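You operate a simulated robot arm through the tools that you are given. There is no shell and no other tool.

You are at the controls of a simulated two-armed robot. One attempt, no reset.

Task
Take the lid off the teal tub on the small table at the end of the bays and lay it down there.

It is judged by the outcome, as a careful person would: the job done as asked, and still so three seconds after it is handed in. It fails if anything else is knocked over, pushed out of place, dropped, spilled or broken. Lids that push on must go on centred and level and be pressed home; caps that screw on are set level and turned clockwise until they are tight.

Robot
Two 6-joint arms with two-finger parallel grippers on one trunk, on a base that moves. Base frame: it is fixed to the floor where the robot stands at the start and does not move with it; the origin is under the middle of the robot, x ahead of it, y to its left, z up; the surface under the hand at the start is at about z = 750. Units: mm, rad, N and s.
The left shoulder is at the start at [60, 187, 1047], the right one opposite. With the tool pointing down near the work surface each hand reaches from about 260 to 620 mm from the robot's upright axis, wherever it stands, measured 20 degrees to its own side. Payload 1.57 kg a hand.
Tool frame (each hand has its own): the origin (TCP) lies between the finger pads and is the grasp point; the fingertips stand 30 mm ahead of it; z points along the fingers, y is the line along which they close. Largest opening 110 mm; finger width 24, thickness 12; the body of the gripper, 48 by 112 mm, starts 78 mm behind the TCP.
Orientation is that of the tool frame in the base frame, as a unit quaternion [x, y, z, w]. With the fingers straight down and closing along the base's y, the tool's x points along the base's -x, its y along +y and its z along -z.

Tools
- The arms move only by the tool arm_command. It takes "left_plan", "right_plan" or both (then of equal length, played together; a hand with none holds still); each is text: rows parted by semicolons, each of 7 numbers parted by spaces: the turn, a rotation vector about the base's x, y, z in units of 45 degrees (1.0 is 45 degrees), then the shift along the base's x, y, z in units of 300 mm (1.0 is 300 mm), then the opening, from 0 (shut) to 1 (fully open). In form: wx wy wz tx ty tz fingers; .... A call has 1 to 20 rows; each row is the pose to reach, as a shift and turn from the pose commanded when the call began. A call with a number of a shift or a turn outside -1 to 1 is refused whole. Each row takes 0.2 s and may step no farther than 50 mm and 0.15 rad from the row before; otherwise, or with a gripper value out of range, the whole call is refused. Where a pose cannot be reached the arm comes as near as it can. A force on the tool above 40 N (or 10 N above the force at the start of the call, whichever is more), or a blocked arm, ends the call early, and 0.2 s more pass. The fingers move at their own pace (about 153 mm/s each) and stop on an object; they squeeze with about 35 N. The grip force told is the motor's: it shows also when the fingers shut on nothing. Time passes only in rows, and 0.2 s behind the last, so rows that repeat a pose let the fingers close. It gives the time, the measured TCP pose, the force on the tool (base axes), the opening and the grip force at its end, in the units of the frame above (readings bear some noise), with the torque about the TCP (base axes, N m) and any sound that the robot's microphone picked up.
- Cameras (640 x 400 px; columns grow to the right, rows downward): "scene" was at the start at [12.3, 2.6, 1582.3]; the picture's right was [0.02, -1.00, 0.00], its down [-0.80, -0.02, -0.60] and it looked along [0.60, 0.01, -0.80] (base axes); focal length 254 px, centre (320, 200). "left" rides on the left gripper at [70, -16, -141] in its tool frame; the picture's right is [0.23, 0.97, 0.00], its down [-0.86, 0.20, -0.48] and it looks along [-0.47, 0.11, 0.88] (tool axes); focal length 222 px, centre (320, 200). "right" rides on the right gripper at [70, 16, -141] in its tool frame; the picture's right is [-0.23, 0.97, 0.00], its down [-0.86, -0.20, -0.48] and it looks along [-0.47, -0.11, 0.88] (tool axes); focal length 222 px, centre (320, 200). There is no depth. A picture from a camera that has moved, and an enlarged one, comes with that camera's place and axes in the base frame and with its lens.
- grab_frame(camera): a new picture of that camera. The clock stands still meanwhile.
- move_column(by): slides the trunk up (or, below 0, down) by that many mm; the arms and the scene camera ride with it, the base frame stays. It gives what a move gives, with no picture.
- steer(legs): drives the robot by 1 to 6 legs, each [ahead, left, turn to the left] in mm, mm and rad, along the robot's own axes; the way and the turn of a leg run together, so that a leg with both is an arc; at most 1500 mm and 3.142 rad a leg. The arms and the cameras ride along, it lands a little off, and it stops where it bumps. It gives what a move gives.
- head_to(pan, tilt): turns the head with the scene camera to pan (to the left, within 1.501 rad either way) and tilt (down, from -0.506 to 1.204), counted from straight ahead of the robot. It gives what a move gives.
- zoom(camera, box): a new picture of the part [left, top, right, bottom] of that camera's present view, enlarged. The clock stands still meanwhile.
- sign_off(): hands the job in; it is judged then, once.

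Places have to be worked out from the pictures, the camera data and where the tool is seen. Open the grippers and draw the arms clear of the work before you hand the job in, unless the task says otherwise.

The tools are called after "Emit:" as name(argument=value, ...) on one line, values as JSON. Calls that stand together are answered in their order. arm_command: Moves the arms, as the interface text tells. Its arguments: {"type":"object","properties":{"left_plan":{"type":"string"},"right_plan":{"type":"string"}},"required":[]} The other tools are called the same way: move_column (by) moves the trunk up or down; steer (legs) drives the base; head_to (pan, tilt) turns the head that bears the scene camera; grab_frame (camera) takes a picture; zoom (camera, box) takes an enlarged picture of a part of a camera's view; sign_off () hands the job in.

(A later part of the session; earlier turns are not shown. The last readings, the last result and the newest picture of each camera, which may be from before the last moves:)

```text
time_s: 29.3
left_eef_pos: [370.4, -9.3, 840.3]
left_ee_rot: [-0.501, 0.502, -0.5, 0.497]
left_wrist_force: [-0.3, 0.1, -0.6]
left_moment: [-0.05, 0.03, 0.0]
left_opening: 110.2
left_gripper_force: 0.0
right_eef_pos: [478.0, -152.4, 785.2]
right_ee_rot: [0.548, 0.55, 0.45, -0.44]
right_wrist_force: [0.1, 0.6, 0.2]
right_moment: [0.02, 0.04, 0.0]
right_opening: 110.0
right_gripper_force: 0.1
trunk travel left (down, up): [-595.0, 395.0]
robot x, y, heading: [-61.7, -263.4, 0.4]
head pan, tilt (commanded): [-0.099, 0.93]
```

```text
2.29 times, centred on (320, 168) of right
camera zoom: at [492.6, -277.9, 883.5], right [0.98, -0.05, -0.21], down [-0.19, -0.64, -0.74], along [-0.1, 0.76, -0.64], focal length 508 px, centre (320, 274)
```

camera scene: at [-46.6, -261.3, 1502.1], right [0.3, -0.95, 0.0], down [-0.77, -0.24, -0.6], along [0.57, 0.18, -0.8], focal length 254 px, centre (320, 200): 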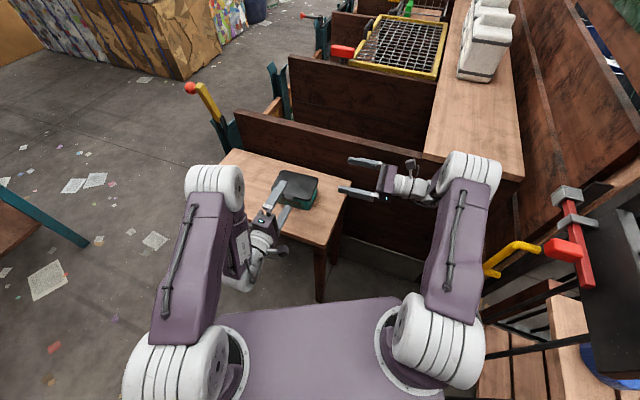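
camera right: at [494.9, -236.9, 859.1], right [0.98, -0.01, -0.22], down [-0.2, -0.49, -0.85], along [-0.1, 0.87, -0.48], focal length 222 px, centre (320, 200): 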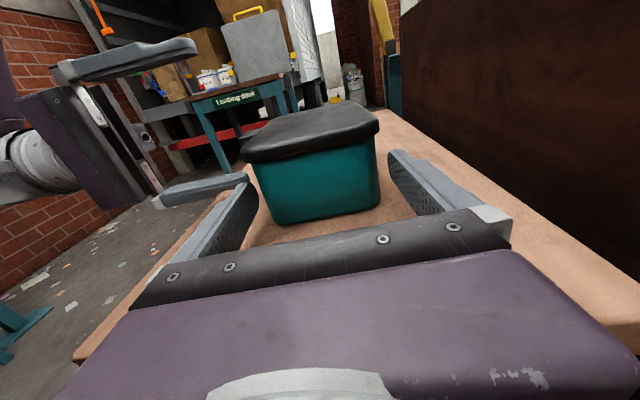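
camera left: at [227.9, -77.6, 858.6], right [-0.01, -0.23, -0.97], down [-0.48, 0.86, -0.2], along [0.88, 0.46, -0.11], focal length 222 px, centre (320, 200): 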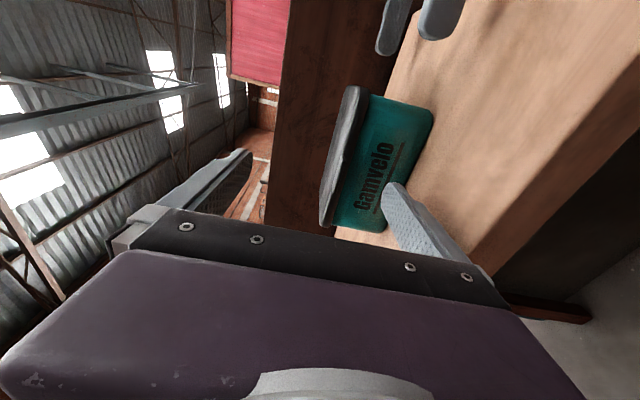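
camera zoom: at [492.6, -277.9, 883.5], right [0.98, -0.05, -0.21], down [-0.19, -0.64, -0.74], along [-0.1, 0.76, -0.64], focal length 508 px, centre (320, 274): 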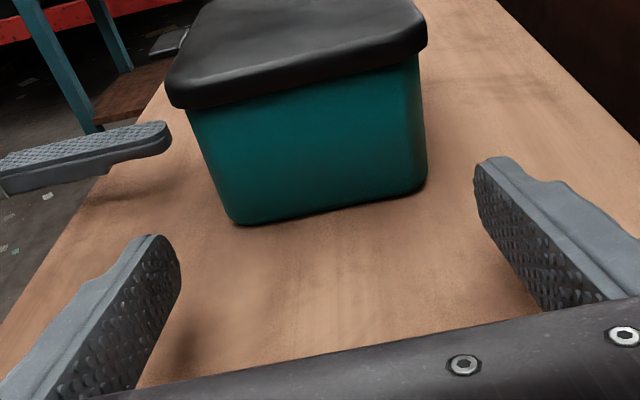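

Centred well (tub body x≈429–526 vs hand x≈478). I advance in +y again, slowly.

Emit:
arm_command(right_plan="0 0 0 0 0.05 0 1; 0 0 0 0 0.1 0 1; 0 0 0 0 0.15 0 1; 0 0 0 0 0.19 0 1; 0 0 0 0 0.23 0 1; 0 0 0 0 0.27 0 1; 0 0 0 0 0.3 0 1; 0 0 0 0 0.3 0 1")

Emit:
grab_frame(camera="right")

Emit:
zoom(camera="scene", box=[250, 140, 410, 250])

Emit:
zoom(camera="left", box=[290, 40, 470, 250])

```text
time_s: 31.1
left_eef_pos: [370.1, -10.5, 841.0]
left_ee_rot: [-0.501, 0.502, -0.5, 0.498]
left_wrist_force: [0.8, 0.0, -0.4]
left_moment: [0.01, 0.0, 0.0]
left_opening: 109.8
left_gripper_force: 0.0
right_eef_pos: [478.6, -63.8, 786.0]
right_ee_rot: [0.548, 0.551, 0.449, -0.441]
right_wrist_force: [-0.4, -0.4, 1.2]
right_moment: [-0.01, 0.0, -0.04]
right_opening: 109.9
right_gripper_force: 0.1
trunk travel left (down, up): [-595.0, 395.0]
robot x, y, heading: [-59.4, -261.8, 0.402]
head pan, tilt (commanded): [-0.099, 0.93]
```

```text
taken
camera right: at [492.0, -187.9, 883.9], right [0.98, -0.05, -0.21], down [-0.19, -0.64, -0.74], along [-0.1, 0.76, -0.64], focal length 222 px, centre (320, 200)
```

right: 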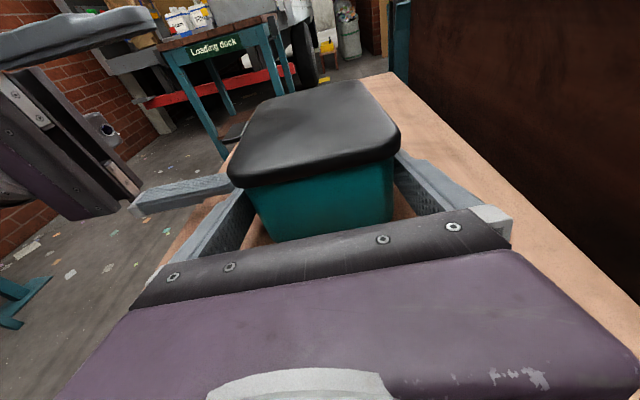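

```text
3.64 times, centred on (330, 195) of scene
camera zoom: at [-46.7, -261.7, 1502.1], right [0.3, -0.96, 0.0], down [-0.77, -0.24, -0.6], along [0.57, 0.18, -0.8], focal length 926 px, centre (284, 218)
```

zoom: 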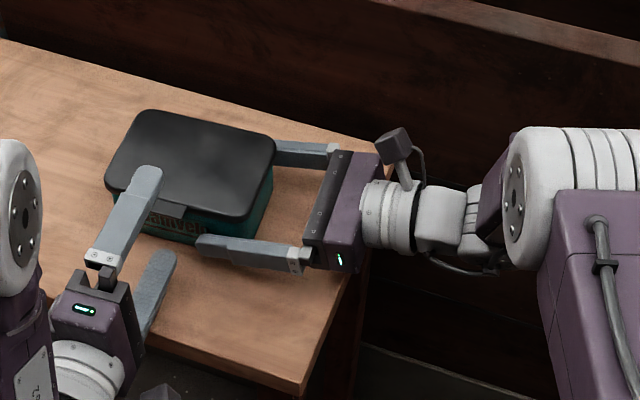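

```text
1.90 times, centred on (380, 145) of left
camera zoom: at [228.5, -78.9, 858.6], right [-0.01, -0.23, -0.97], down [-0.48, 0.86, -0.2], along [0.88, 0.46, -0.11], focal length 423 px, centre (206, 305)
```

zoom: 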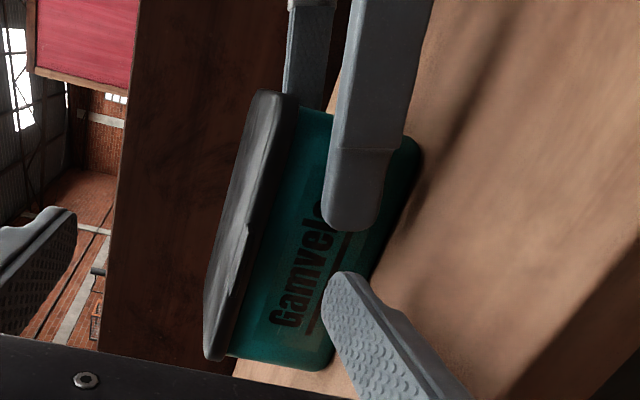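

No contact this time; the right fingers straddle the tub body under the lid. I close them gently on the tub.

Emit:
arm_command(right_plan="0 0 0 0 0 0 0.92; 0 0 0 0 0 0 0.88; 0 0 0 0 0 0 0.84; 0 0 0 0 0 0 0.8; 0 0 0 0 0 0 0.8")

Emit:
zoom(camera="scene", box=[250, 140, 410, 250])

Emit:
zoom(camera="left", box=[290, 40, 470, 250])

```text
time_s: 32.3
left_eef_pos: [369.7, -9.7, 840.4]
left_ee_rot: [-0.501, 0.502, -0.5, 0.497]
left_wrist_force: [-0.9, 0.9, -0.5]
left_moment: [-0.02, -0.01, 0.01]
left_opening: 109.9
left_gripper_force: 0.1
right_eef_pos: [477.9, -62.8, 786.5]
right_ee_rot: [0.548, 0.55, 0.45, -0.441]
right_wrist_force: [-0.2, 0.2, 0.6]
right_moment: [0.03, 0.04, 0.02]
right_opening: 99.4
right_gripper_force: 35.5
trunk travel left (down, up): [-595.0, 395.0]
robot x, y, heading: [-59.9, -261.2, 0.402]
head pan, tilt (commanded): [-0.099, 0.93]
```

```text
3.64 times, centred on (330, 195) of scene
camera zoom: at [-46.8, -261.6, 1502.1], right [0.3, -0.96, 0.0], down [-0.77, -0.24, -0.6], along [0.57, 0.18, -0.8], focal length 926 px, centre (284, 218)
```

zoom: 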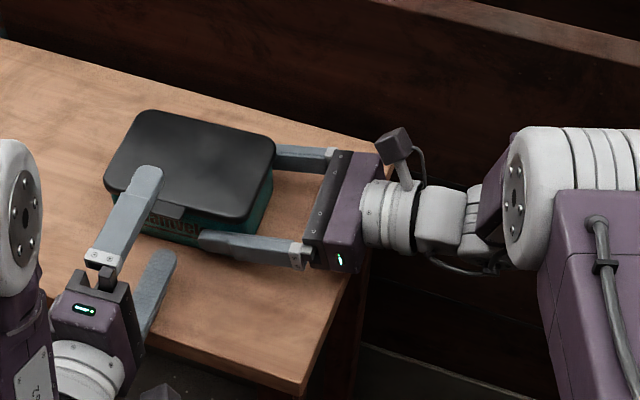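

```text
1.90 times, centred on (380, 145) of left
camera zoom: at [228.4, -78.8, 858.6], right [-0.01, -0.23, -0.97], down [-0.48, 0.86, -0.2], along [0.88, 0.46, -0.11], focal length 423 px, centre (206, 305)
```

zoom: 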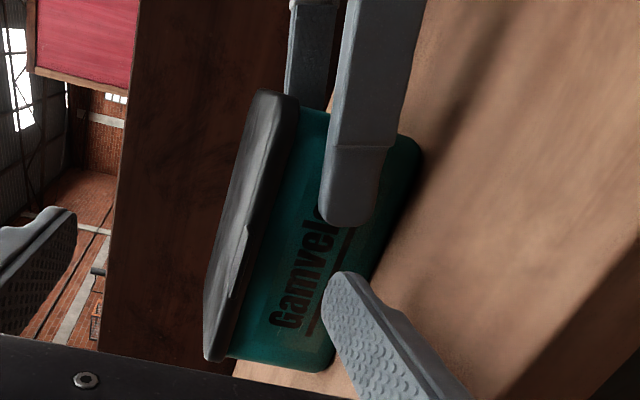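

The tub is held firmly (99.4 mm, 35 N) and hasn't shifted. Next I lower the left hand to the tab's height with a 40 mm opening, still short of the tab, and check alignment.

Emit:
arm_command(left_plan="0 0 0 0 0.003 -0.02 0.7; 0 0 0 0 0.006 -0.045 0.45; 0 0 0 0 0.006 -0.065 0.36; 0 0 0 0 0.006 -0.065 0.36")

Emit:
zoom(camera="left", box=[240, 60, 440, 260])

Emit:
zoom(camera="right", box=[100, 70, 300, 220])

Emit:
zoom(camera="scene", box=[260, 160, 340, 220])

```text
time_s: 33.3
left_eef_pos: [369.2, -7.5, 819.6]
left_ee_rot: [-0.501, 0.501, -0.5, 0.498]
left_wrist_force: [-0.3, 0.4, -0.3]
left_moment: [0.01, 0.0, -0.05]
left_opening: 39.8
left_gripper_force: 0.0
right_eef_pos: [478.1, -62.8, 785.3]
right_ee_rot: [0.549, 0.551, 0.45, -0.44]
right_wrist_force: [1.0, 0.2, 0.2]
right_moment: [-0.02, 0.01, 0.01]
right_opening: 99.0
right_gripper_force: 34.8
trunk travel left (down, up): [-595.0, 395.0]
robot x, y, heading: [-59.0, -262.1, 0.403]
head pan, tilt (commanded): [-0.099, 0.93]
```

```text
2.00 times, centred on (340, 160) of left
camera zoom: at [228.5, -76.9, 839.1], right [-0.01, -0.23, -0.97], down [-0.48, 0.86, -0.2], along [0.88, 0.46, -0.11], focal length 444 px, centre (280, 280)
```

zoom: 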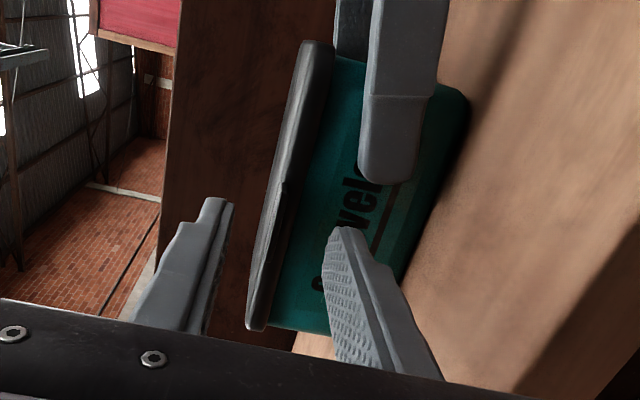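

```text
2.67 times, centred on (200, 145) of right
camera zoom: at [492.0, -188.0, 884.0], right [0.98, -0.05, -0.21], down [-0.19, -0.64, -0.74], along [-0.1, 0.76, -0.64], focal length 592 px, centre (640, 347)
```

zoom: 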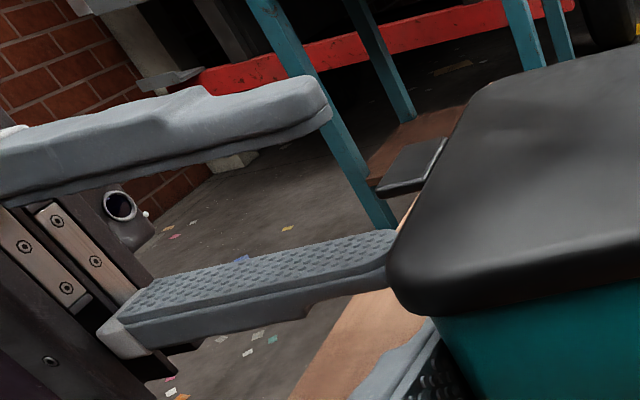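

```text
6.67 times, centred on (300, 190) of scene
camera zoom: at [-46.8, -261.6, 1502.1], right [0.3, -0.96, 0.0], down [-0.77, -0.24, -0.6], along [0.57, 0.18, -0.8], focal length 1697 px, centre (453, 267)
```

zoom: 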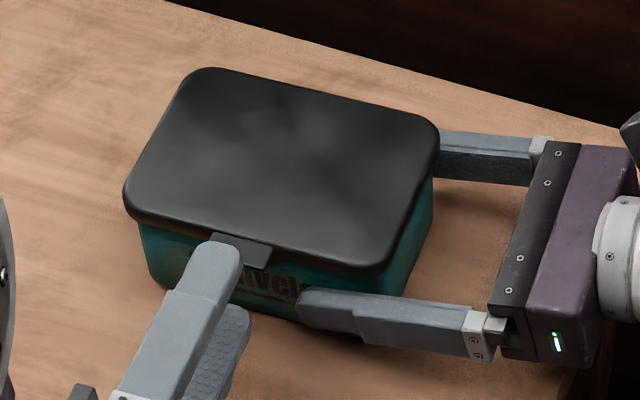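

The tab sits almost centred between the left fingers (z≈822, x≈408–422). I advance 20 mm, raise 2 mm, watching force, without closing yet.

Emit:
arm_command(left_plan="0 0 0 0.017 0 0.007 0.36; 0 0 0 0.034 0 0.007 0.36; 0 0 0 0.051 0 0.007 0.36; 0 0 0 0.066 0 0.007 0.36; 0 0 0 0.066 0 0.007 0.36")

Emit:
zoom(camera="left", box=[240, 60, 440, 260])

Emit:
zoom(camera="right", box=[140, 70, 300, 190])

Emit:
zoom(camera="scene", box=[260, 160, 340, 220])

```text
time_s: 34.5
left_eef_pos: [390.0, -7.2, 823.3]
left_ee_rot: [-0.5, 0.504, -0.501, 0.496]
left_wrist_force: [-0.6, 0.4, 0.2]
left_moment: [-0.01, -0.02, -0.01]
left_opening: 39.4
left_gripper_force: 0.0
right_eef_pos: [476.9, -63.6, 786.4]
right_ee_rot: [0.548, 0.551, 0.45, -0.441]
right_wrist_force: [0.1, 0.8, 1.7]
right_moment: [-0.01, 0.06, -0.04]
right_opening: 99.0
right_gripper_force: 35.0
trunk travel left (down, up): [-595.0, 395.0]
robot x, y, heading: [-61.5, -261.9, 0.402]
head pan, tilt (commanded): [-0.099, 0.93]
```

```text
2.00 times, centred on (340, 160) of left
camera zoom: at [247.8, -76.0, 841.3], right [-0.01, -0.23, -0.97], down [-0.47, 0.86, -0.2], along [0.88, 0.46, -0.11], focal length 444 px, centre (280, 280)
```

zoom: 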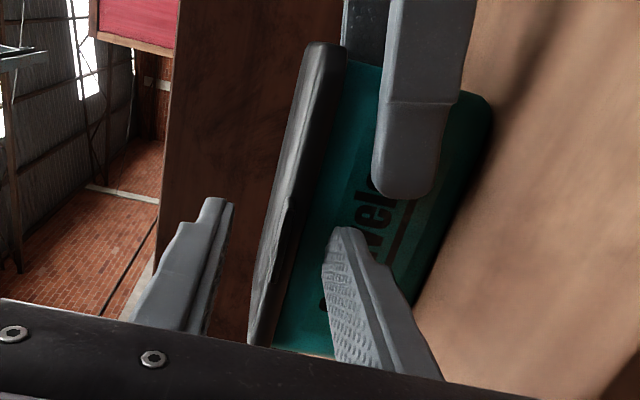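

```text
3.33 times, centred on (220, 130) of right
camera zoom: at [491.9, -187.9, 884.1], right [0.98, -0.05, -0.21], down [-0.19, -0.64, -0.74], along [-0.1, 0.76, -0.64], focal length 740 px, centre (653, 433)
```

zoom: 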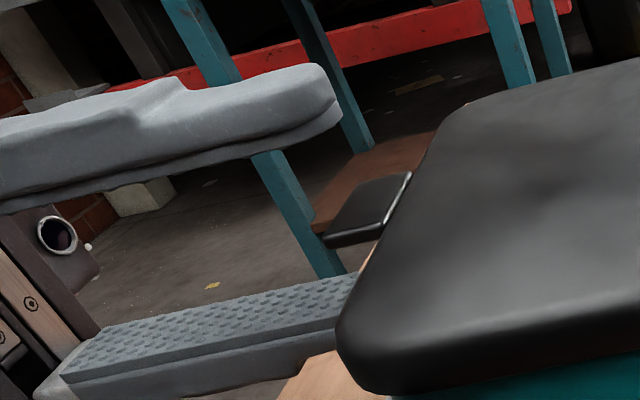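

```text
6.67 times, centred on (300, 190) of scene
camera zoom: at [-46.8, -261.6, 1502.1], right [0.3, -0.96, 0.0], down [-0.77, -0.24, -0.6], along [0.57, 0.18, -0.8], focal length 1697 px, centre (453, 267)
```

zoom: 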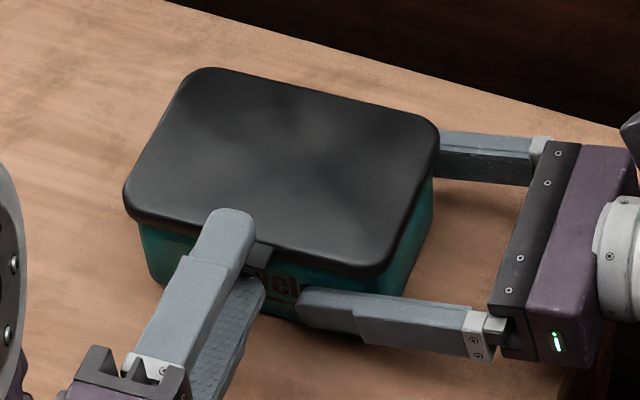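

Fingers straddle the tab with ~12 mm overlap and nothing touched. I back off 2 mm to keep the tips clear of the lid's rim and close on the tab.

Emit:
arm_command(left_plan="0 0 0 -0.006 0 -0.002 0.3; 0 0 0 -0.006 0 -0.002 0.2; 0 0 0 -0.006 0 -0.002 0.12; 0 0 0 -0.006 0 -0.002 0.06; 0 0 0 -0.006 0 -0.002 0; 0 0 0 -0.006 0 -0.002 0")

Emit:
zoom(camera="left", box=[240, 60, 440, 260])

Emit:
zoom(camera="right", box=[140, 70, 300, 190])

Emit:
zoom(camera="scene", box=[260, 160, 340, 220])

```text
time_s: 35.9
left_eef_pos: [388.5, -8.6, 822.6]
left_ee_rot: [-0.5, 0.503, -0.502, 0.495]
left_wrist_force: [0.4, -0.6, -1.0]
left_moment: [0.04, 0.02, 0.01]
left_opening: 2.2
left_gripper_force: 23.5
right_eef_pos: [477.3, -62.6, 786.3]
right_ee_rot: [0.549, 0.55, 0.45, -0.44]
right_wrist_force: [1.2, -0.6, 2.0]
right_moment: [0.01, 0.17, 0.0]
right_opening: 98.9
right_gripper_force: 35.1
trunk travel left (down, up): [-595.0, 395.0]
robot x, y, heading: [-59.6, -264.9, 0.403]
head pan, tilt (commanded): [-0.099, 0.93]
```

```text
2.00 times, centred on (340, 160) of left
camera zoom: at [245.9, -76.3, 840.6], right [-0.01, -0.23, -0.97], down [-0.47, 0.86, -0.2], along [0.88, 0.46, -0.11], focal length 444 px, centre (280, 280)
```

zoom: 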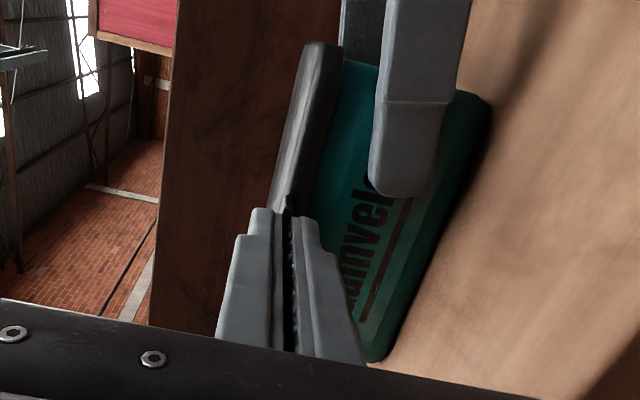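

```text
3.33 times, centred on (220, 130) of right
camera zoom: at [491.9, -188.0, 884.1], right [0.98, -0.05, -0.21], down [-0.19, -0.64, -0.74], along [-0.1, 0.76, -0.64], focal length 740 px, centre (653, 433)
```

zoom: 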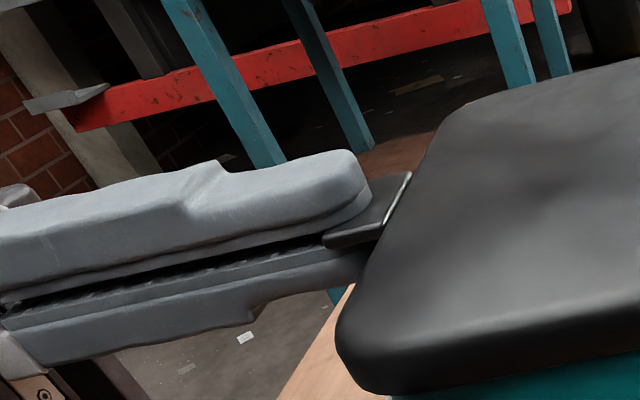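

```text
6.67 times, centred on (300, 190) of scene
camera zoom: at [-46.9, -261.6, 1502.1], right [0.3, -0.96, 0.0], down [-0.77, -0.24, -0.6], along [0.57, 0.18, -0.8], focal length 1697 px, centre (453, 267)
```

zoom: 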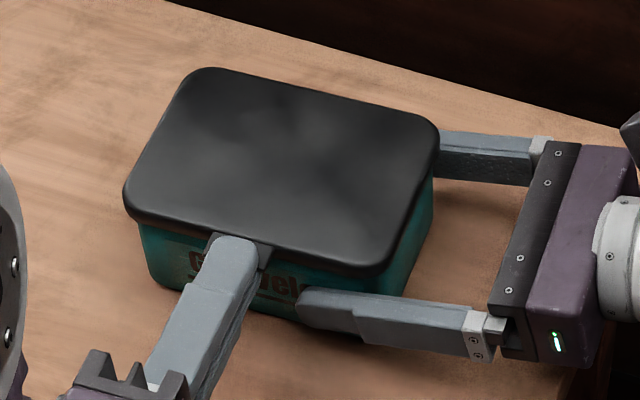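

The tab is clamped (2.2 mm apart, grip force building). I peel gently: raise the tab while pitching the hand about the lid's far edge, in small steps, watching both hands' forces.

Emit:
arm_command(left_plan="0 0 0 0 0 0 0; 0 0 0 0 0 0 0; 0 0.0255 0 0.0006 0 0.0093 0; 0 0.051 0 0.0013 0 0.0187 0; 0 0.051 0 0.0013 0 0.0187 0")

Emit:
zoom(camera="right", box=[140, 70, 300, 190])

Emit:
zoom(camera="left", box=[240, 60, 440, 260])

```text
time_s: 37.1
left_eef_pos: [388.0, -7.8, 828.1]
left_ee_rot: [-0.509, 0.513, -0.491, 0.486]
left_wrist_force: [0.1, -0.1, 0.2]
left_moment: [0.02, -0.03, 0.0]
left_opening: 1.9
left_gripper_force: 24.0
right_eef_pos: [478.1, -63.8, 786.2]
right_ee_rot: [0.548, 0.55, 0.45, -0.44]
right_wrist_force: [0.7, 0.3, 1.4]
right_moment: [0.05, 0.1, -0.04]
right_opening: 98.7
right_gripper_force: 35.0
trunk travel left (down, up): [-595.0, 395.0]
robot x, y, heading: [-59.6, -261.4, 0.396]
head pan, tilt (commanded): [-0.099, 0.93]
heard: snap
```

```text
3.33 times, centred on (220, 130) of right
camera zoom: at [491.9, -188.0, 884.1], right [0.98, -0.05, -0.21], down [-0.19, -0.64, -0.74], along [-0.1, 0.76, -0.64], focal length 740 px, centre (653, 433)
```

zoom: 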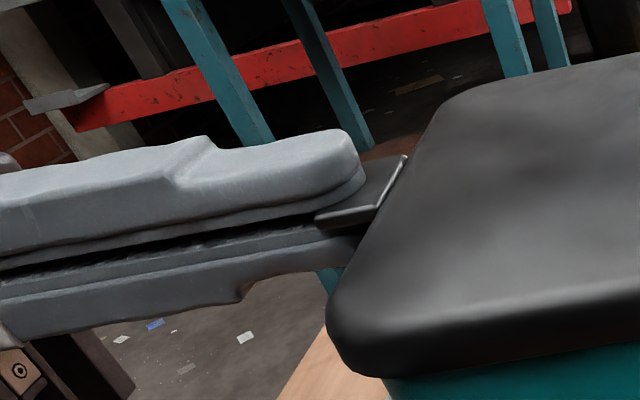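

```text
2.00 times, centred on (340, 160) of left
camera zoom: at [246.9, -75.7, 851.7], right [-0.05, -0.23, -0.97], down [-0.48, 0.86, -0.18], along [0.88, 0.46, -0.15], focal length 444 px, centre (280, 280)
```

zoom: 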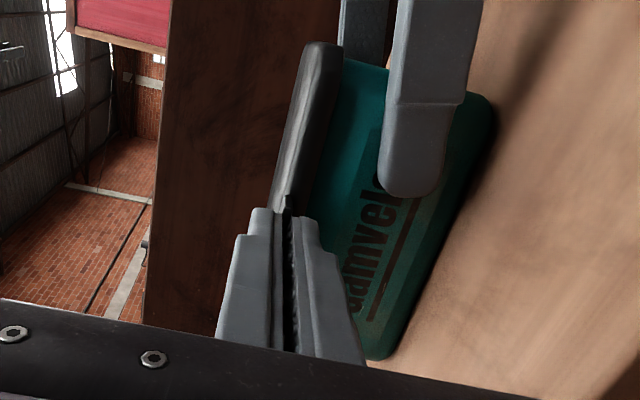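

A snap was heard and forces are near zero: the lid has popped loose and its front edge is up. I now raise it straight up in small steps.

Emit:
arm_command(left_plan="0 0 0 0 0 0.02 0; 0 0 0 0 0 0.045 0; 0 0 0 0 0 0.075 0; 0 0 0 0 0 0.11 0; 0 0 0 0 0 0.15 0; 0 0 0 0 0 0.15 0")

Emit:
grab_frame(camera="right")

Emit:
zoom(camera="scene", box=[230, 130, 390, 240])

Emit:
grab_frame(camera="left")

```text
time_s: 38.5
left_eef_pos: [387.9, -6.7, 873.6]
left_ee_rot: [-0.508, 0.513, -0.492, 0.487]
left_wrist_force: [0.7, 0.2, 0.6]
left_moment: [-0.04, 0.02, 0.02]
left_opening: 2.1
left_gripper_force: 23.7
right_eef_pos: [477.0, -63.4, 786.3]
right_ee_rot: [0.548, 0.55, 0.45, -0.441]
right_wrist_force: [0.0, 0.3, 1.5]
right_moment: [0.0, 0.08, 0.0]
right_opening: 99.0
right_gripper_force: 35.7
trunk travel left (down, up): [-595.0, 395.0]
robot x, y, heading: [-58.0, -264.5, 0.403]
head pan, tilt (commanded): [-0.099, 0.93]
```

```text
taken
camera right: at [491.9, -188.0, 884.1], right [0.98, -0.05, -0.21], down [-0.19, -0.64, -0.74], along [-0.1, 0.76, -0.64], focal length 222 px, centre (320, 200)
```

right: 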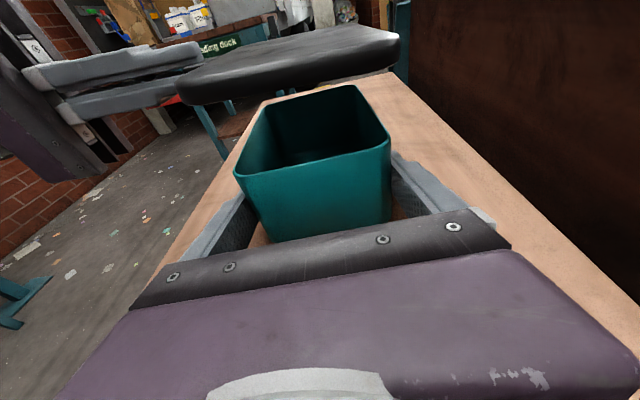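

```text
3.64 times, centred on (310, 185) of scene
camera zoom: at [-47.0, -261.7, 1502.1], right [0.3, -0.96, 0.0], down [-0.77, -0.24, -0.6], along [0.57, 0.18, -0.8], focal length 926 px, centre (356, 254)
```

zoom: 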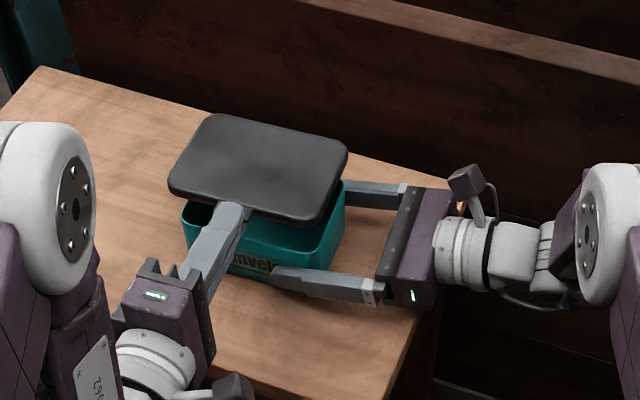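

```text
taken
camera left: at [247.2, -75.2, 897.1], right [-0.05, -0.23, -0.97], down [-0.48, 0.86, -0.18], along [0.88, 0.46, -0.15], focal length 222 px, centre (320, 200)
```

left: 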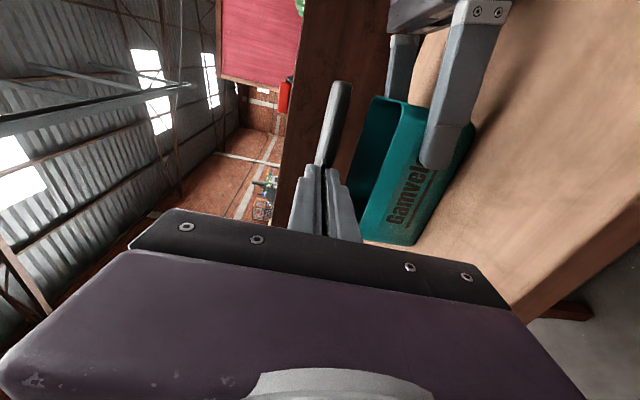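

The lid is off and level in the left hand; the tub is empty and still in place. I now open the right hand and withdraw it straight back from the tub.

Emit:
arm_command(right_plan="0 0 0 0 0 0 0.93; 0 0 0 0 0 0 0.97; 0 0 0 0 0 0 1; 0 0 0 0 0 0 1; 0 0 0 0 -0.05 0 1; 0 0 0 0 -0.12 0 1; 0 0 0 0 -0.2 0 1; 0 0 0 0 -0.28 0 1; 0 0 0 0 -0.36 0.02 1; 0 0 0 0 -0.42 0.08 1")

Emit:
grab_frame(camera="scene")

Emit:
grab_frame(camera="right")

```text
time_s: 40.7
left_eef_pos: [388.4, -8.0, 873.6]
left_ee_rot: [-0.509, 0.513, -0.492, 0.487]
left_wrist_force: [0.3, -0.1, 0.6]
left_moment: [-0.03, 0.01, 0.0]
left_opening: 2.2
left_gripper_force: 23.6
right_eef_pos: [478.2, -189.7, 810.2]
right_ee_rot: [0.547, 0.551, 0.449, -0.442]
right_wrist_force: [0.5, -0.1, 0.3]
right_moment: [-0.01, -0.03, 0.0]
right_opening: 109.8
right_gripper_force: 0.0
trunk travel left (down, up): [-595.0, 395.0]
robot x, y, heading: [-62.5, -260.4, 0.401]
head pan, tilt (commanded): [-0.099, 0.93]
```

```text
taken
camera scene: at [-47.2, -261.9, 1502.1], right [0.3, -0.96, 0.0], down [-0.77, -0.24, -0.6], along [0.57, 0.18, -0.8], focal length 254 px, centre (320, 200)
```

scene: 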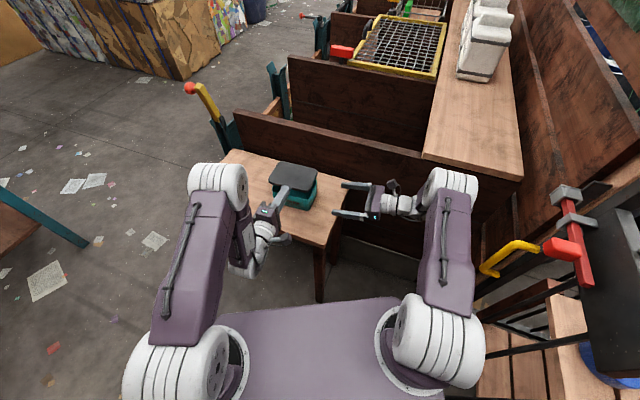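

```text
taken
camera right: at [492.3, -314.5, 907.7], right [0.98, -0.05, -0.21], down [-0.19, -0.64, -0.74], along [-0.1, 0.76, -0.64], focal length 222 px, centre (320, 200)
```

right: 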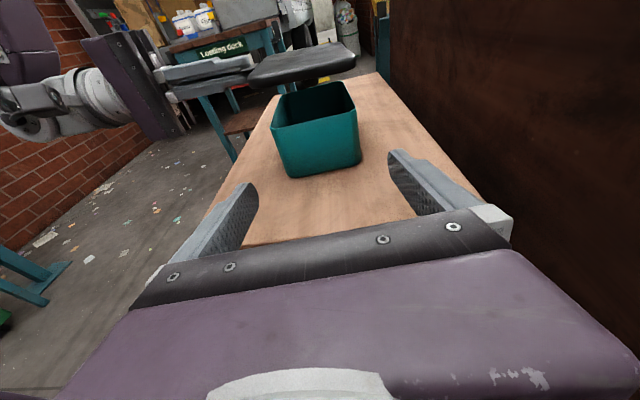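

The right hand is clear and the tub stands undisturbed. Before carrying, I look closely at the held lid edge-on to judge how far the skirt hangs below the tab and finger.

Emit:
zoom(camera="right", box=[150, 20, 380, 130])

Emit:
zoom(camera="scene", box=[190, 130, 370, 260])

```text
2.78 times, centred on (265, 75) of right
camera zoom: at [492.3, -314.5, 907.7], right [0.98, -0.05, -0.21], down [-0.19, -0.64, -0.74], along [-0.1, 0.76, -0.64], focal length 618 px, centre (473, 548)
```

zoom: 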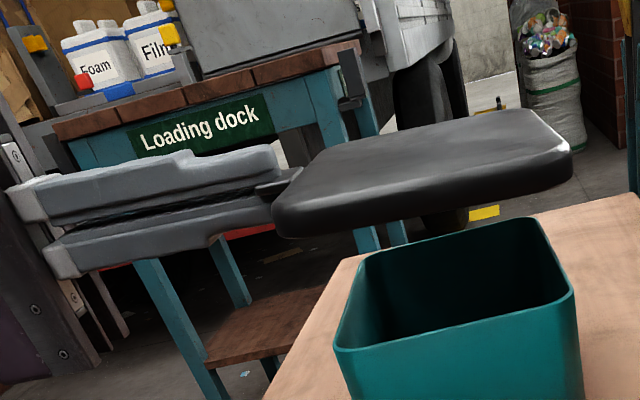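

```text
3.08 times, centred on (280, 195) of scene
camera zoom: at [-47.2, -261.9, 1502.1], right [0.3, -0.96, 0.0], down [-0.77, -0.24, -0.6], along [0.57, 0.18, -0.8], focal length 783 px, centre (443, 215)
```

zoom: 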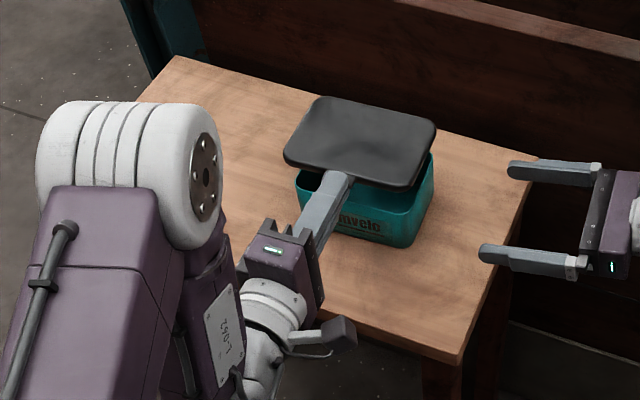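

The skirt bottom is ~9 mm below the tab, lid tilted ~2° rear-down, 40 mm above the tub rim. I carry it left to the open part of the table (lid centre y≈190) and slightly nearer, so the gripper body stays in front of the table edge.

Emit:
arm_command(left_plan="0 0 0 -0.01 0.05 0.01 0; 0 0.008 0 -0.03 0.13 0.01 0; 0 0.016 0 -0.05 0.22 0.01 0; 0 0.024 0 -0.07 0.31 0.01 0; 0 0.033 0 -0.09 0.4 0.01 0; 0 0.033 0 -0.11 0.49 0.01 0; 0 0.033 0 -0.13 0.58 0.01 0; 0 0.033 0 -0.14 0.64 0.01 0; 0 0.033 0 -0.143 0.667 0.01 0; 0 0.033 0 -0.143 0.667 0.01 0")

Emit:
grab_frame(camera="scene")

Emit:
grab_frame(camera="left")

Emit:
grab_frame(camera="right")

```text
time_s: 42.9
left_eef_pos: [344.5, 192.3, 876.1]
left_ee_rot: [-0.517, 0.519, -0.483, 0.48]
left_wrist_force: [-0.6, -0.4, 0.6]
left_moment: [0.0, 0.02, 0.02]
left_opening: 2.5
left_gripper_force: 23.7
right_eef_pos: [477.9, -189.1, 809.7]
right_ee_rot: [0.548, 0.551, 0.45, -0.441]
right_wrist_force: [0.4, -1.1, -0.8]
right_moment: [-0.03, 0.0, -0.01]
right_opening: 109.8
right_gripper_force: 0.1
trunk travel left (down, up): [-595.0, 395.0]
robot x, y, heading: [-59.3, -263.2, 0.398]
head pan, tilt (commanded): [-0.099, 0.93]
```

```text
taken
camera scene: at [-46.7, -261.6, 1502.1], right [0.3, -0.96, 0.0], down [-0.77, -0.24, -0.6], along [0.57, 0.18, -0.8], focal length 254 px, centre (320, 200)
```

scene: 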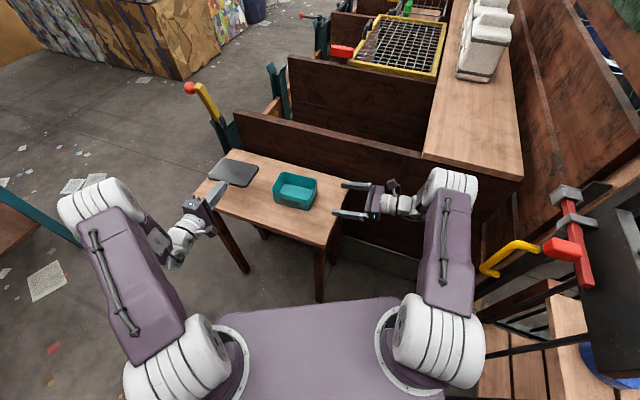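

```text
taken
camera left: at [205.3, 123.3, 903.1], right [-0.07, -0.23, -0.97], down [-0.49, 0.86, -0.17], along [0.87, 0.46, -0.17], focal length 222 px, centre (320, 200)
```

left: 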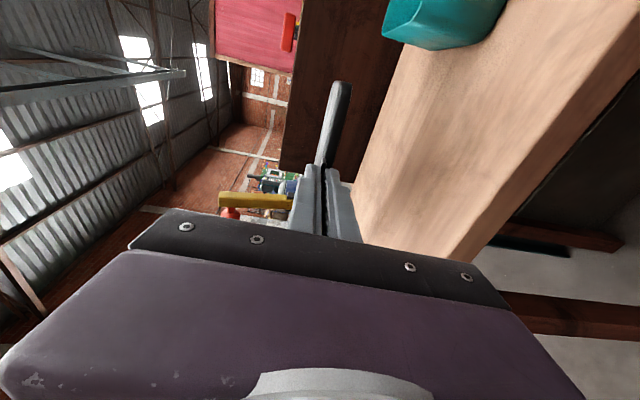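

```text
taken
camera right: at [492.7, -314.0, 907.3], right [0.98, -0.05, -0.21], down [-0.19, -0.64, -0.74], along [-0.1, 0.76, -0.64], focal length 222 px, centre (320, 200)
```

right: 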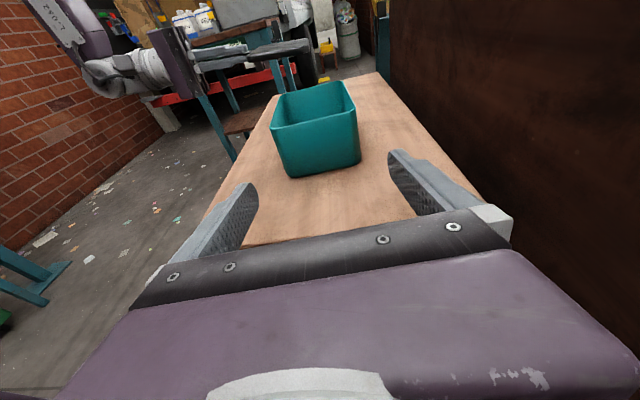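

The lid hangs over clear table (x≈378–483, y≈117–265). I lower it until its far edge is just above the table, then check.

Emit:
arm_command(left_plan="0 0 0 0 0 -0.05 0; 0 0 0 0 0 -0.11 0; 0 0 0 0 0 -0.17 0; 0 0 0 0 0 -0.23 0; 0 0 0 0 0 -0.28 0; 0 0 0 0 0 -0.31 0; 0 0 0 0 0 -0.325 0; 0 0 0 0 0 -0.325 0")

Emit:
zoom(camera="scene", box=[160, 130, 360, 260])

Emit:
zoom(camera="left", box=[240, 50, 440, 260])

Emit:
zoom(camera="right", box=[130, 20, 380, 180])

```text
time_s: 44.7
left_eef_pos: [346.6, 192.6, 778.6]
left_ee_rot: [-0.517, 0.518, -0.483, 0.481]
left_wrist_force: [-0.2, 0.2, 0.1]
left_moment: [-0.01, 0.03, 0.02]
left_opening: 2.2
left_gripper_force: 23.9
right_eef_pos: [479.5, -188.7, 809.9]
right_ee_rot: [0.548, 0.55, 0.45, -0.441]
right_wrist_force: [0.3, 0.1, 0.2]
right_moment: [0.0, 0.01, -0.02]
right_opening: 110.2
right_gripper_force: 0.0
trunk travel left (down, up): [-595.0, 395.0]
robot x, y, heading: [-61.2, -258.6, 0.398]
head pan, tilt (commanded): [-0.099, 0.93]
```

```text
3.08 times, centred on (260, 195) of scene
camera zoom: at [-46.8, -261.6, 1502.1], right [0.3, -0.96, 0.0], down [-0.77, -0.24, -0.6], along [0.57, 0.18, -0.8], focal length 783 px, centre (505, 215)
```

zoom: 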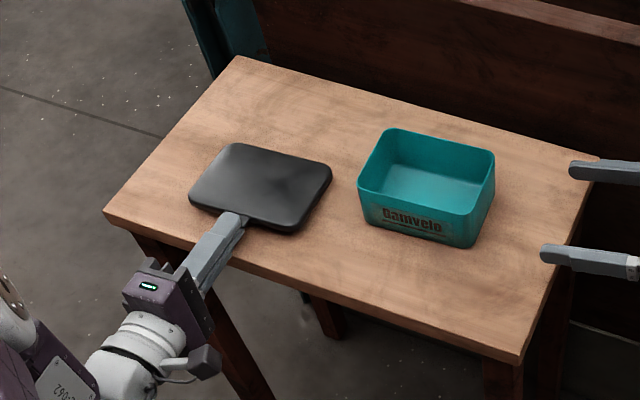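

```text
1.90 times, centred on (340, 155) of left
camera zoom: at [205.4, 123.3, 805.9], right [-0.07, -0.23, -0.97], down [-0.49, 0.86, -0.17], along [0.87, 0.46, -0.17], focal length 423 px, centre (282, 286)
```

zoom: 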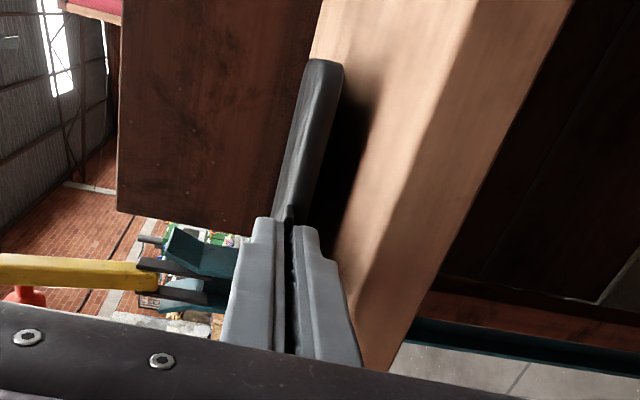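

```text
2.50 times, centred on (255, 100) of right
camera zoom: at [492.7, -314.0, 907.3], right [0.98, -0.05, -0.21], down [-0.19, -0.64, -0.74], along [-0.1, 0.76, -0.64], focal length 555 px, centre (482, 450)
```

zoom: 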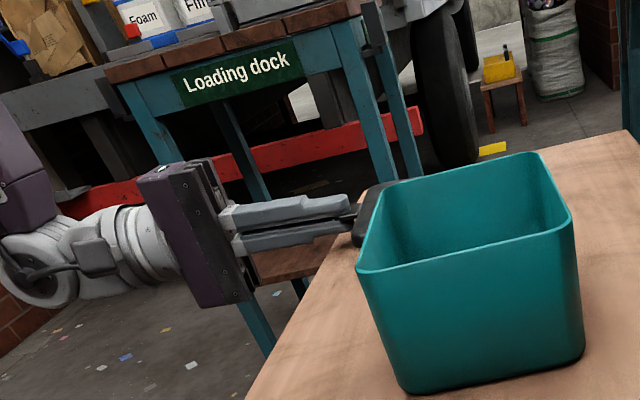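

The lid is just above the table, gripper body in front of the edge. I lower the last ~8 mm in small steps until the far edge touches.

Emit:
arm_command(left_plan="0 0 0 0 0 -0.007 0; 0 0 0 0 0 -0.014 0; 0 0 0 0 0 -0.02 0; 0 0 0 0 0 -0.025 0; 0 0 0 0 0 -0.025 0")

Emit:
zoom(camera="left", box=[240, 50, 440, 260])

Emit:
zoom(camera="scene", box=[200, 150, 280, 210])

```text
time_s: 45.9
left_eef_pos: [344.9, 192.4, 771.0]
left_ee_rot: [-0.517, 0.518, -0.483, 0.48]
left_wrist_force: [-0.4, 0.6, 0.5]
left_moment: [0.0, 0.02, -0.02]
left_opening: 2.3
left_gripper_force: 24.1
right_eef_pos: [478.2, -189.8, 808.9]
right_ee_rot: [0.548, 0.55, 0.45, -0.441]
right_wrist_force: [0.1, 0.2, 0.4]
right_moment: [-0.02, 0.0, 0.0]
right_opening: 109.8
right_gripper_force: 0.1
trunk travel left (down, up): [-595.0, 395.0]
robot x, y, heading: [-59.2, -260.2, 0.402]
head pan, tilt (commanded): [-0.099, 0.93]
```

```text
1.90 times, centred on (340, 155) of left
camera zoom: at [205.6, 123.1, 798.4], right [-0.07, -0.23, -0.97], down [-0.49, 0.86, -0.17], along [0.87, 0.46, -0.17], focal length 423 px, centre (282, 286)
```

zoom: 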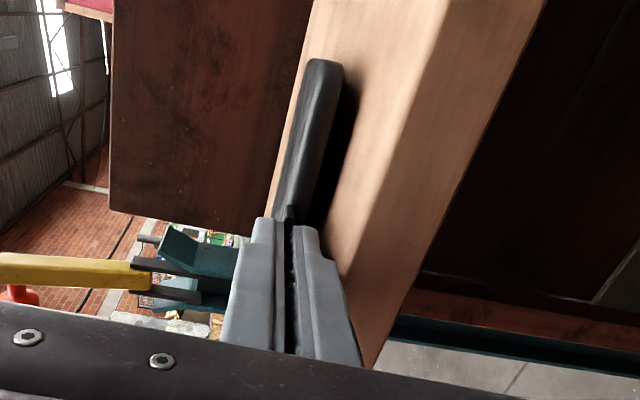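

```text
6.67 times, centred on (240, 180) of scene
camera zoom: at [-46.7, -261.5, 1502.1], right [0.3, -0.96, 0.0], down [-0.77, -0.24, -0.6], along [0.57, 0.18, -0.8], focal length 1697 px, centre (853, 333)
```

zoom: 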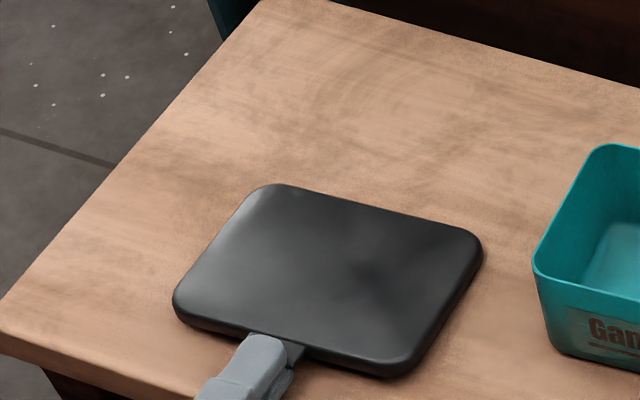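

No contact force yet; I go on down in 1.5 mm steps.

Emit:
arm_command(left_plan="0 0 0 0 0 -0.005 0; 0 0 0 0 0 -0.01 0; 0 0 0 0 0 -0.01 0")

Emit:
zoom(camera="left", box=[260, 50, 400, 190])

```text
time_s: 46.7
left_eef_pos: [345.2, 191.0, 767.9]
left_ee_rot: [-0.516, 0.518, -0.483, 0.481]
left_wrist_force: [0.3, 0.3, 0.1]
left_moment: [0.0, -0.05, 0.02]
left_opening: 2.5
left_gripper_force: 23.7
right_eef_pos: [478.2, -189.8, 809.1]
right_ee_rot: [0.548, 0.551, 0.449, -0.44]
right_wrist_force: [0.0, -0.3, 0.1]
right_moment: [0.0, 0.01, 0.01]
right_opening: 110.2
right_gripper_force: 0.1
trunk travel left (down, up): [-595.0, 395.0]
robot x, y, heading: [-61.8, -255.4, 0.404]
head pan, tilt (commanded): [-0.099, 0.93]
```

```text
2.86 times, centred on (330, 120) of left
camera zoom: at [205.2, 123.0, 795.7], right [-0.07, -0.23, -0.97], down [-0.49, 0.86, -0.17], along [0.87, 0.46, -0.17], focal length 635 px, centre (291, 429)
```

zoom: 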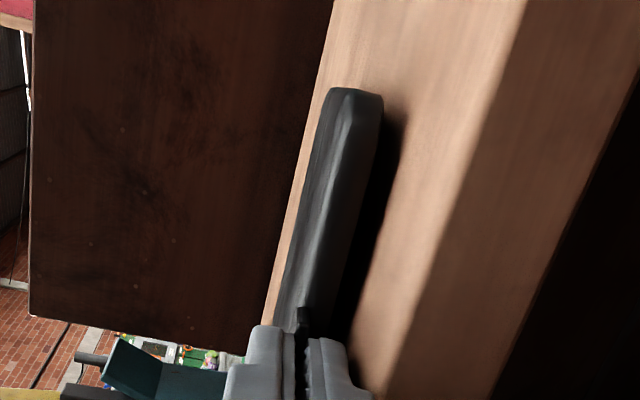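

Still free; continuing downward in 1 mm steps.

Emit:
arm_command(left_plan="0 0 0 0 0 -0.004 0; 0 0 0 0 0 -0.007 0; 0 0 0 0 0 -0.01 0; 0 0 0 0 0 -0.01 0")

Emit:
zoom(camera="left", box=[260, 50, 400, 190])

Emit:
zoom(camera="right", box=[150, 60, 310, 160])

```text
time_s: 47.7
left_eef_pos: [344.9, 191.8, 765.2]
left_ee_rot: [-0.517, 0.518, -0.482, 0.481]
left_wrist_force: [0.0, 0.1, 0.0]
left_moment: [0.02, -0.13, 0.01]
left_opening: 2.5
left_gripper_force: 24.0
right_eef_pos: [478.8, -189.5, 808.6]
right_ee_rot: [0.548, 0.551, 0.45, -0.441]
right_wrist_force: [0.0, 0.3, -0.6]
right_moment: [-0.02, 0.01, 0.01]
right_opening: 109.7
right_gripper_force: 0.1
trunk travel left (down, up): [-595.0, 395.0]
robot x, y, heading: [-60.0, -262.7, 0.402]
head pan, tilt (commanded): [-0.099, 0.93]
```

```text
2.86 times, centred on (330, 120) of left
camera zoom: at [205.4, 122.9, 792.5], right [-0.07, -0.23, -0.97], down [-0.49, 0.86, -0.17], along [0.87, 0.46, -0.17], focal length 635 px, centre (291, 429)
```

zoom: 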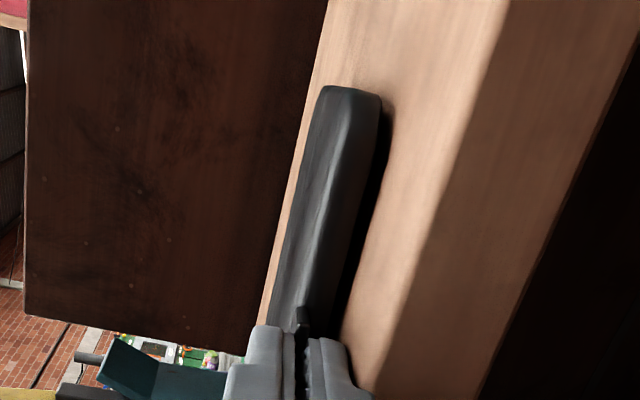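

```text
4.00 times, centred on (230, 110) of right
camera zoom: at [492.6, -314.0, 907.4], right [0.98, -0.05, -0.21], down [-0.19, -0.64, -0.74], along [-0.1, 0.76, -0.64], focal length 888 px, centre (680, 560)
```

zoom: 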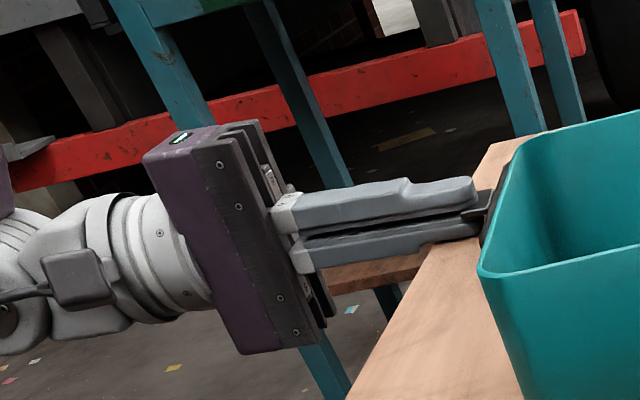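

A small moment (−0.13 N m) shows the lid's far edge is now resting on the table, front only a few mm up. I open the fingers slowly while raising the hand at the same rate, so the lower finger stays put under the tab instead of pressing the table.

Emit:
arm_command(left_plan="0 0 0 0 0 0.0023 0.035; 0 0 0 0 0 0.005 0.05; 0 0 0 0 0 0.0087 0.07; 0 0 0 0 0 0.0123 0.09; 0 0 0 0 0 0.016 0.11; 0 0 0 0 0 0.0197 0.13; 0 0 0 0 0 0.0233 0.15; 0 0 0 0 0 0.027 0.17; 0 0 0 0 0 0.027 0.17")

Emit:
zoom(camera="left", box=[240, 50, 400, 220])

Emit:
zoom(camera="scene", box=[200, 150, 280, 210])

Emit:
zoom(camera="right", box=[180, 80, 310, 160])

```text
time_s: 49.7
left_eef_pos: [345.3, 190.0, 773.5]
left_ee_rot: [0.517, -0.517, 0.483, -0.481]
left_wrist_force: [-0.1, -0.2, 0.3]
left_moment: [0.04, -0.01, -0.02]
left_opening: 18.7
left_gripper_force: 0.0
right_eef_pos: [479.0, -189.1, 809.0]
right_ee_rot: [0.548, 0.55, 0.45, -0.44]
right_wrist_force: [-0.6, 0.0, 0.8]
right_moment: [-0.01, 0.02, 0.0]
right_opening: 110.0
right_gripper_force: 0.0
trunk travel left (down, up): [-595.0, 395.0]
robot x, y, heading: [-62.9, -262.3, 0.399]
head pan, tilt (commanded): [-0.099, 0.93]
```

```text
2.35 times, centred on (320, 135) of left
camera zoom: at [205.5, 122.8, 800.5], right [-0.07, -0.23, -0.97], down [-0.49, 0.86, -0.17], along [0.87, 0.46, -0.17], focal length 523 px, centre (320, 353)
```

zoom: 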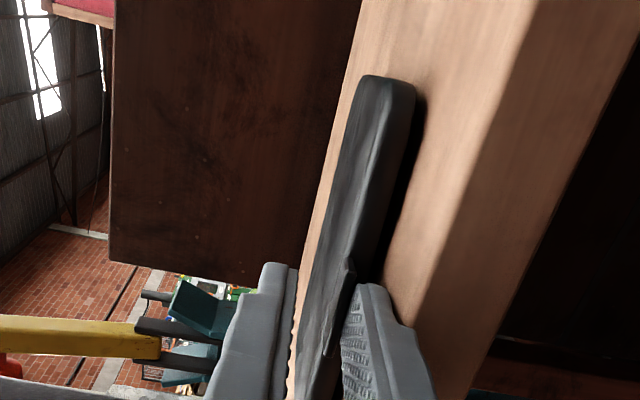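

```text
6.67 times, centred on (240, 180) of scene
camera zoom: at [-46.8, -261.6, 1502.1], right [0.3, -0.96, 0.0], down [-0.77, -0.24, -0.6], along [0.57, 0.18, -0.8], focal length 1697 px, centre (853, 333)
```

zoom: 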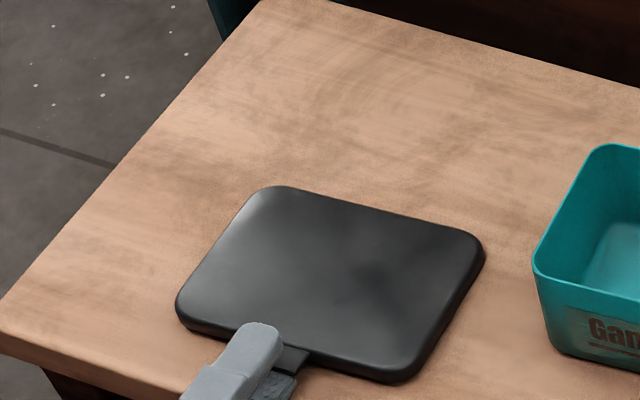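

```text
4.92 times, centred on (245, 120) of right
camera zoom: at [492.7, -314.0, 907.3], right [0.98, -0.05, -0.21], down [-0.19, -0.64, -0.74], along [-0.1, 0.76, -0.64], focal length 1094 px, centre (689, 594)
```

zoom: 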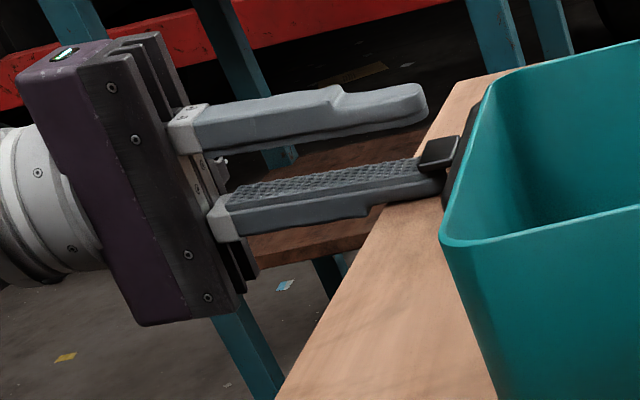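

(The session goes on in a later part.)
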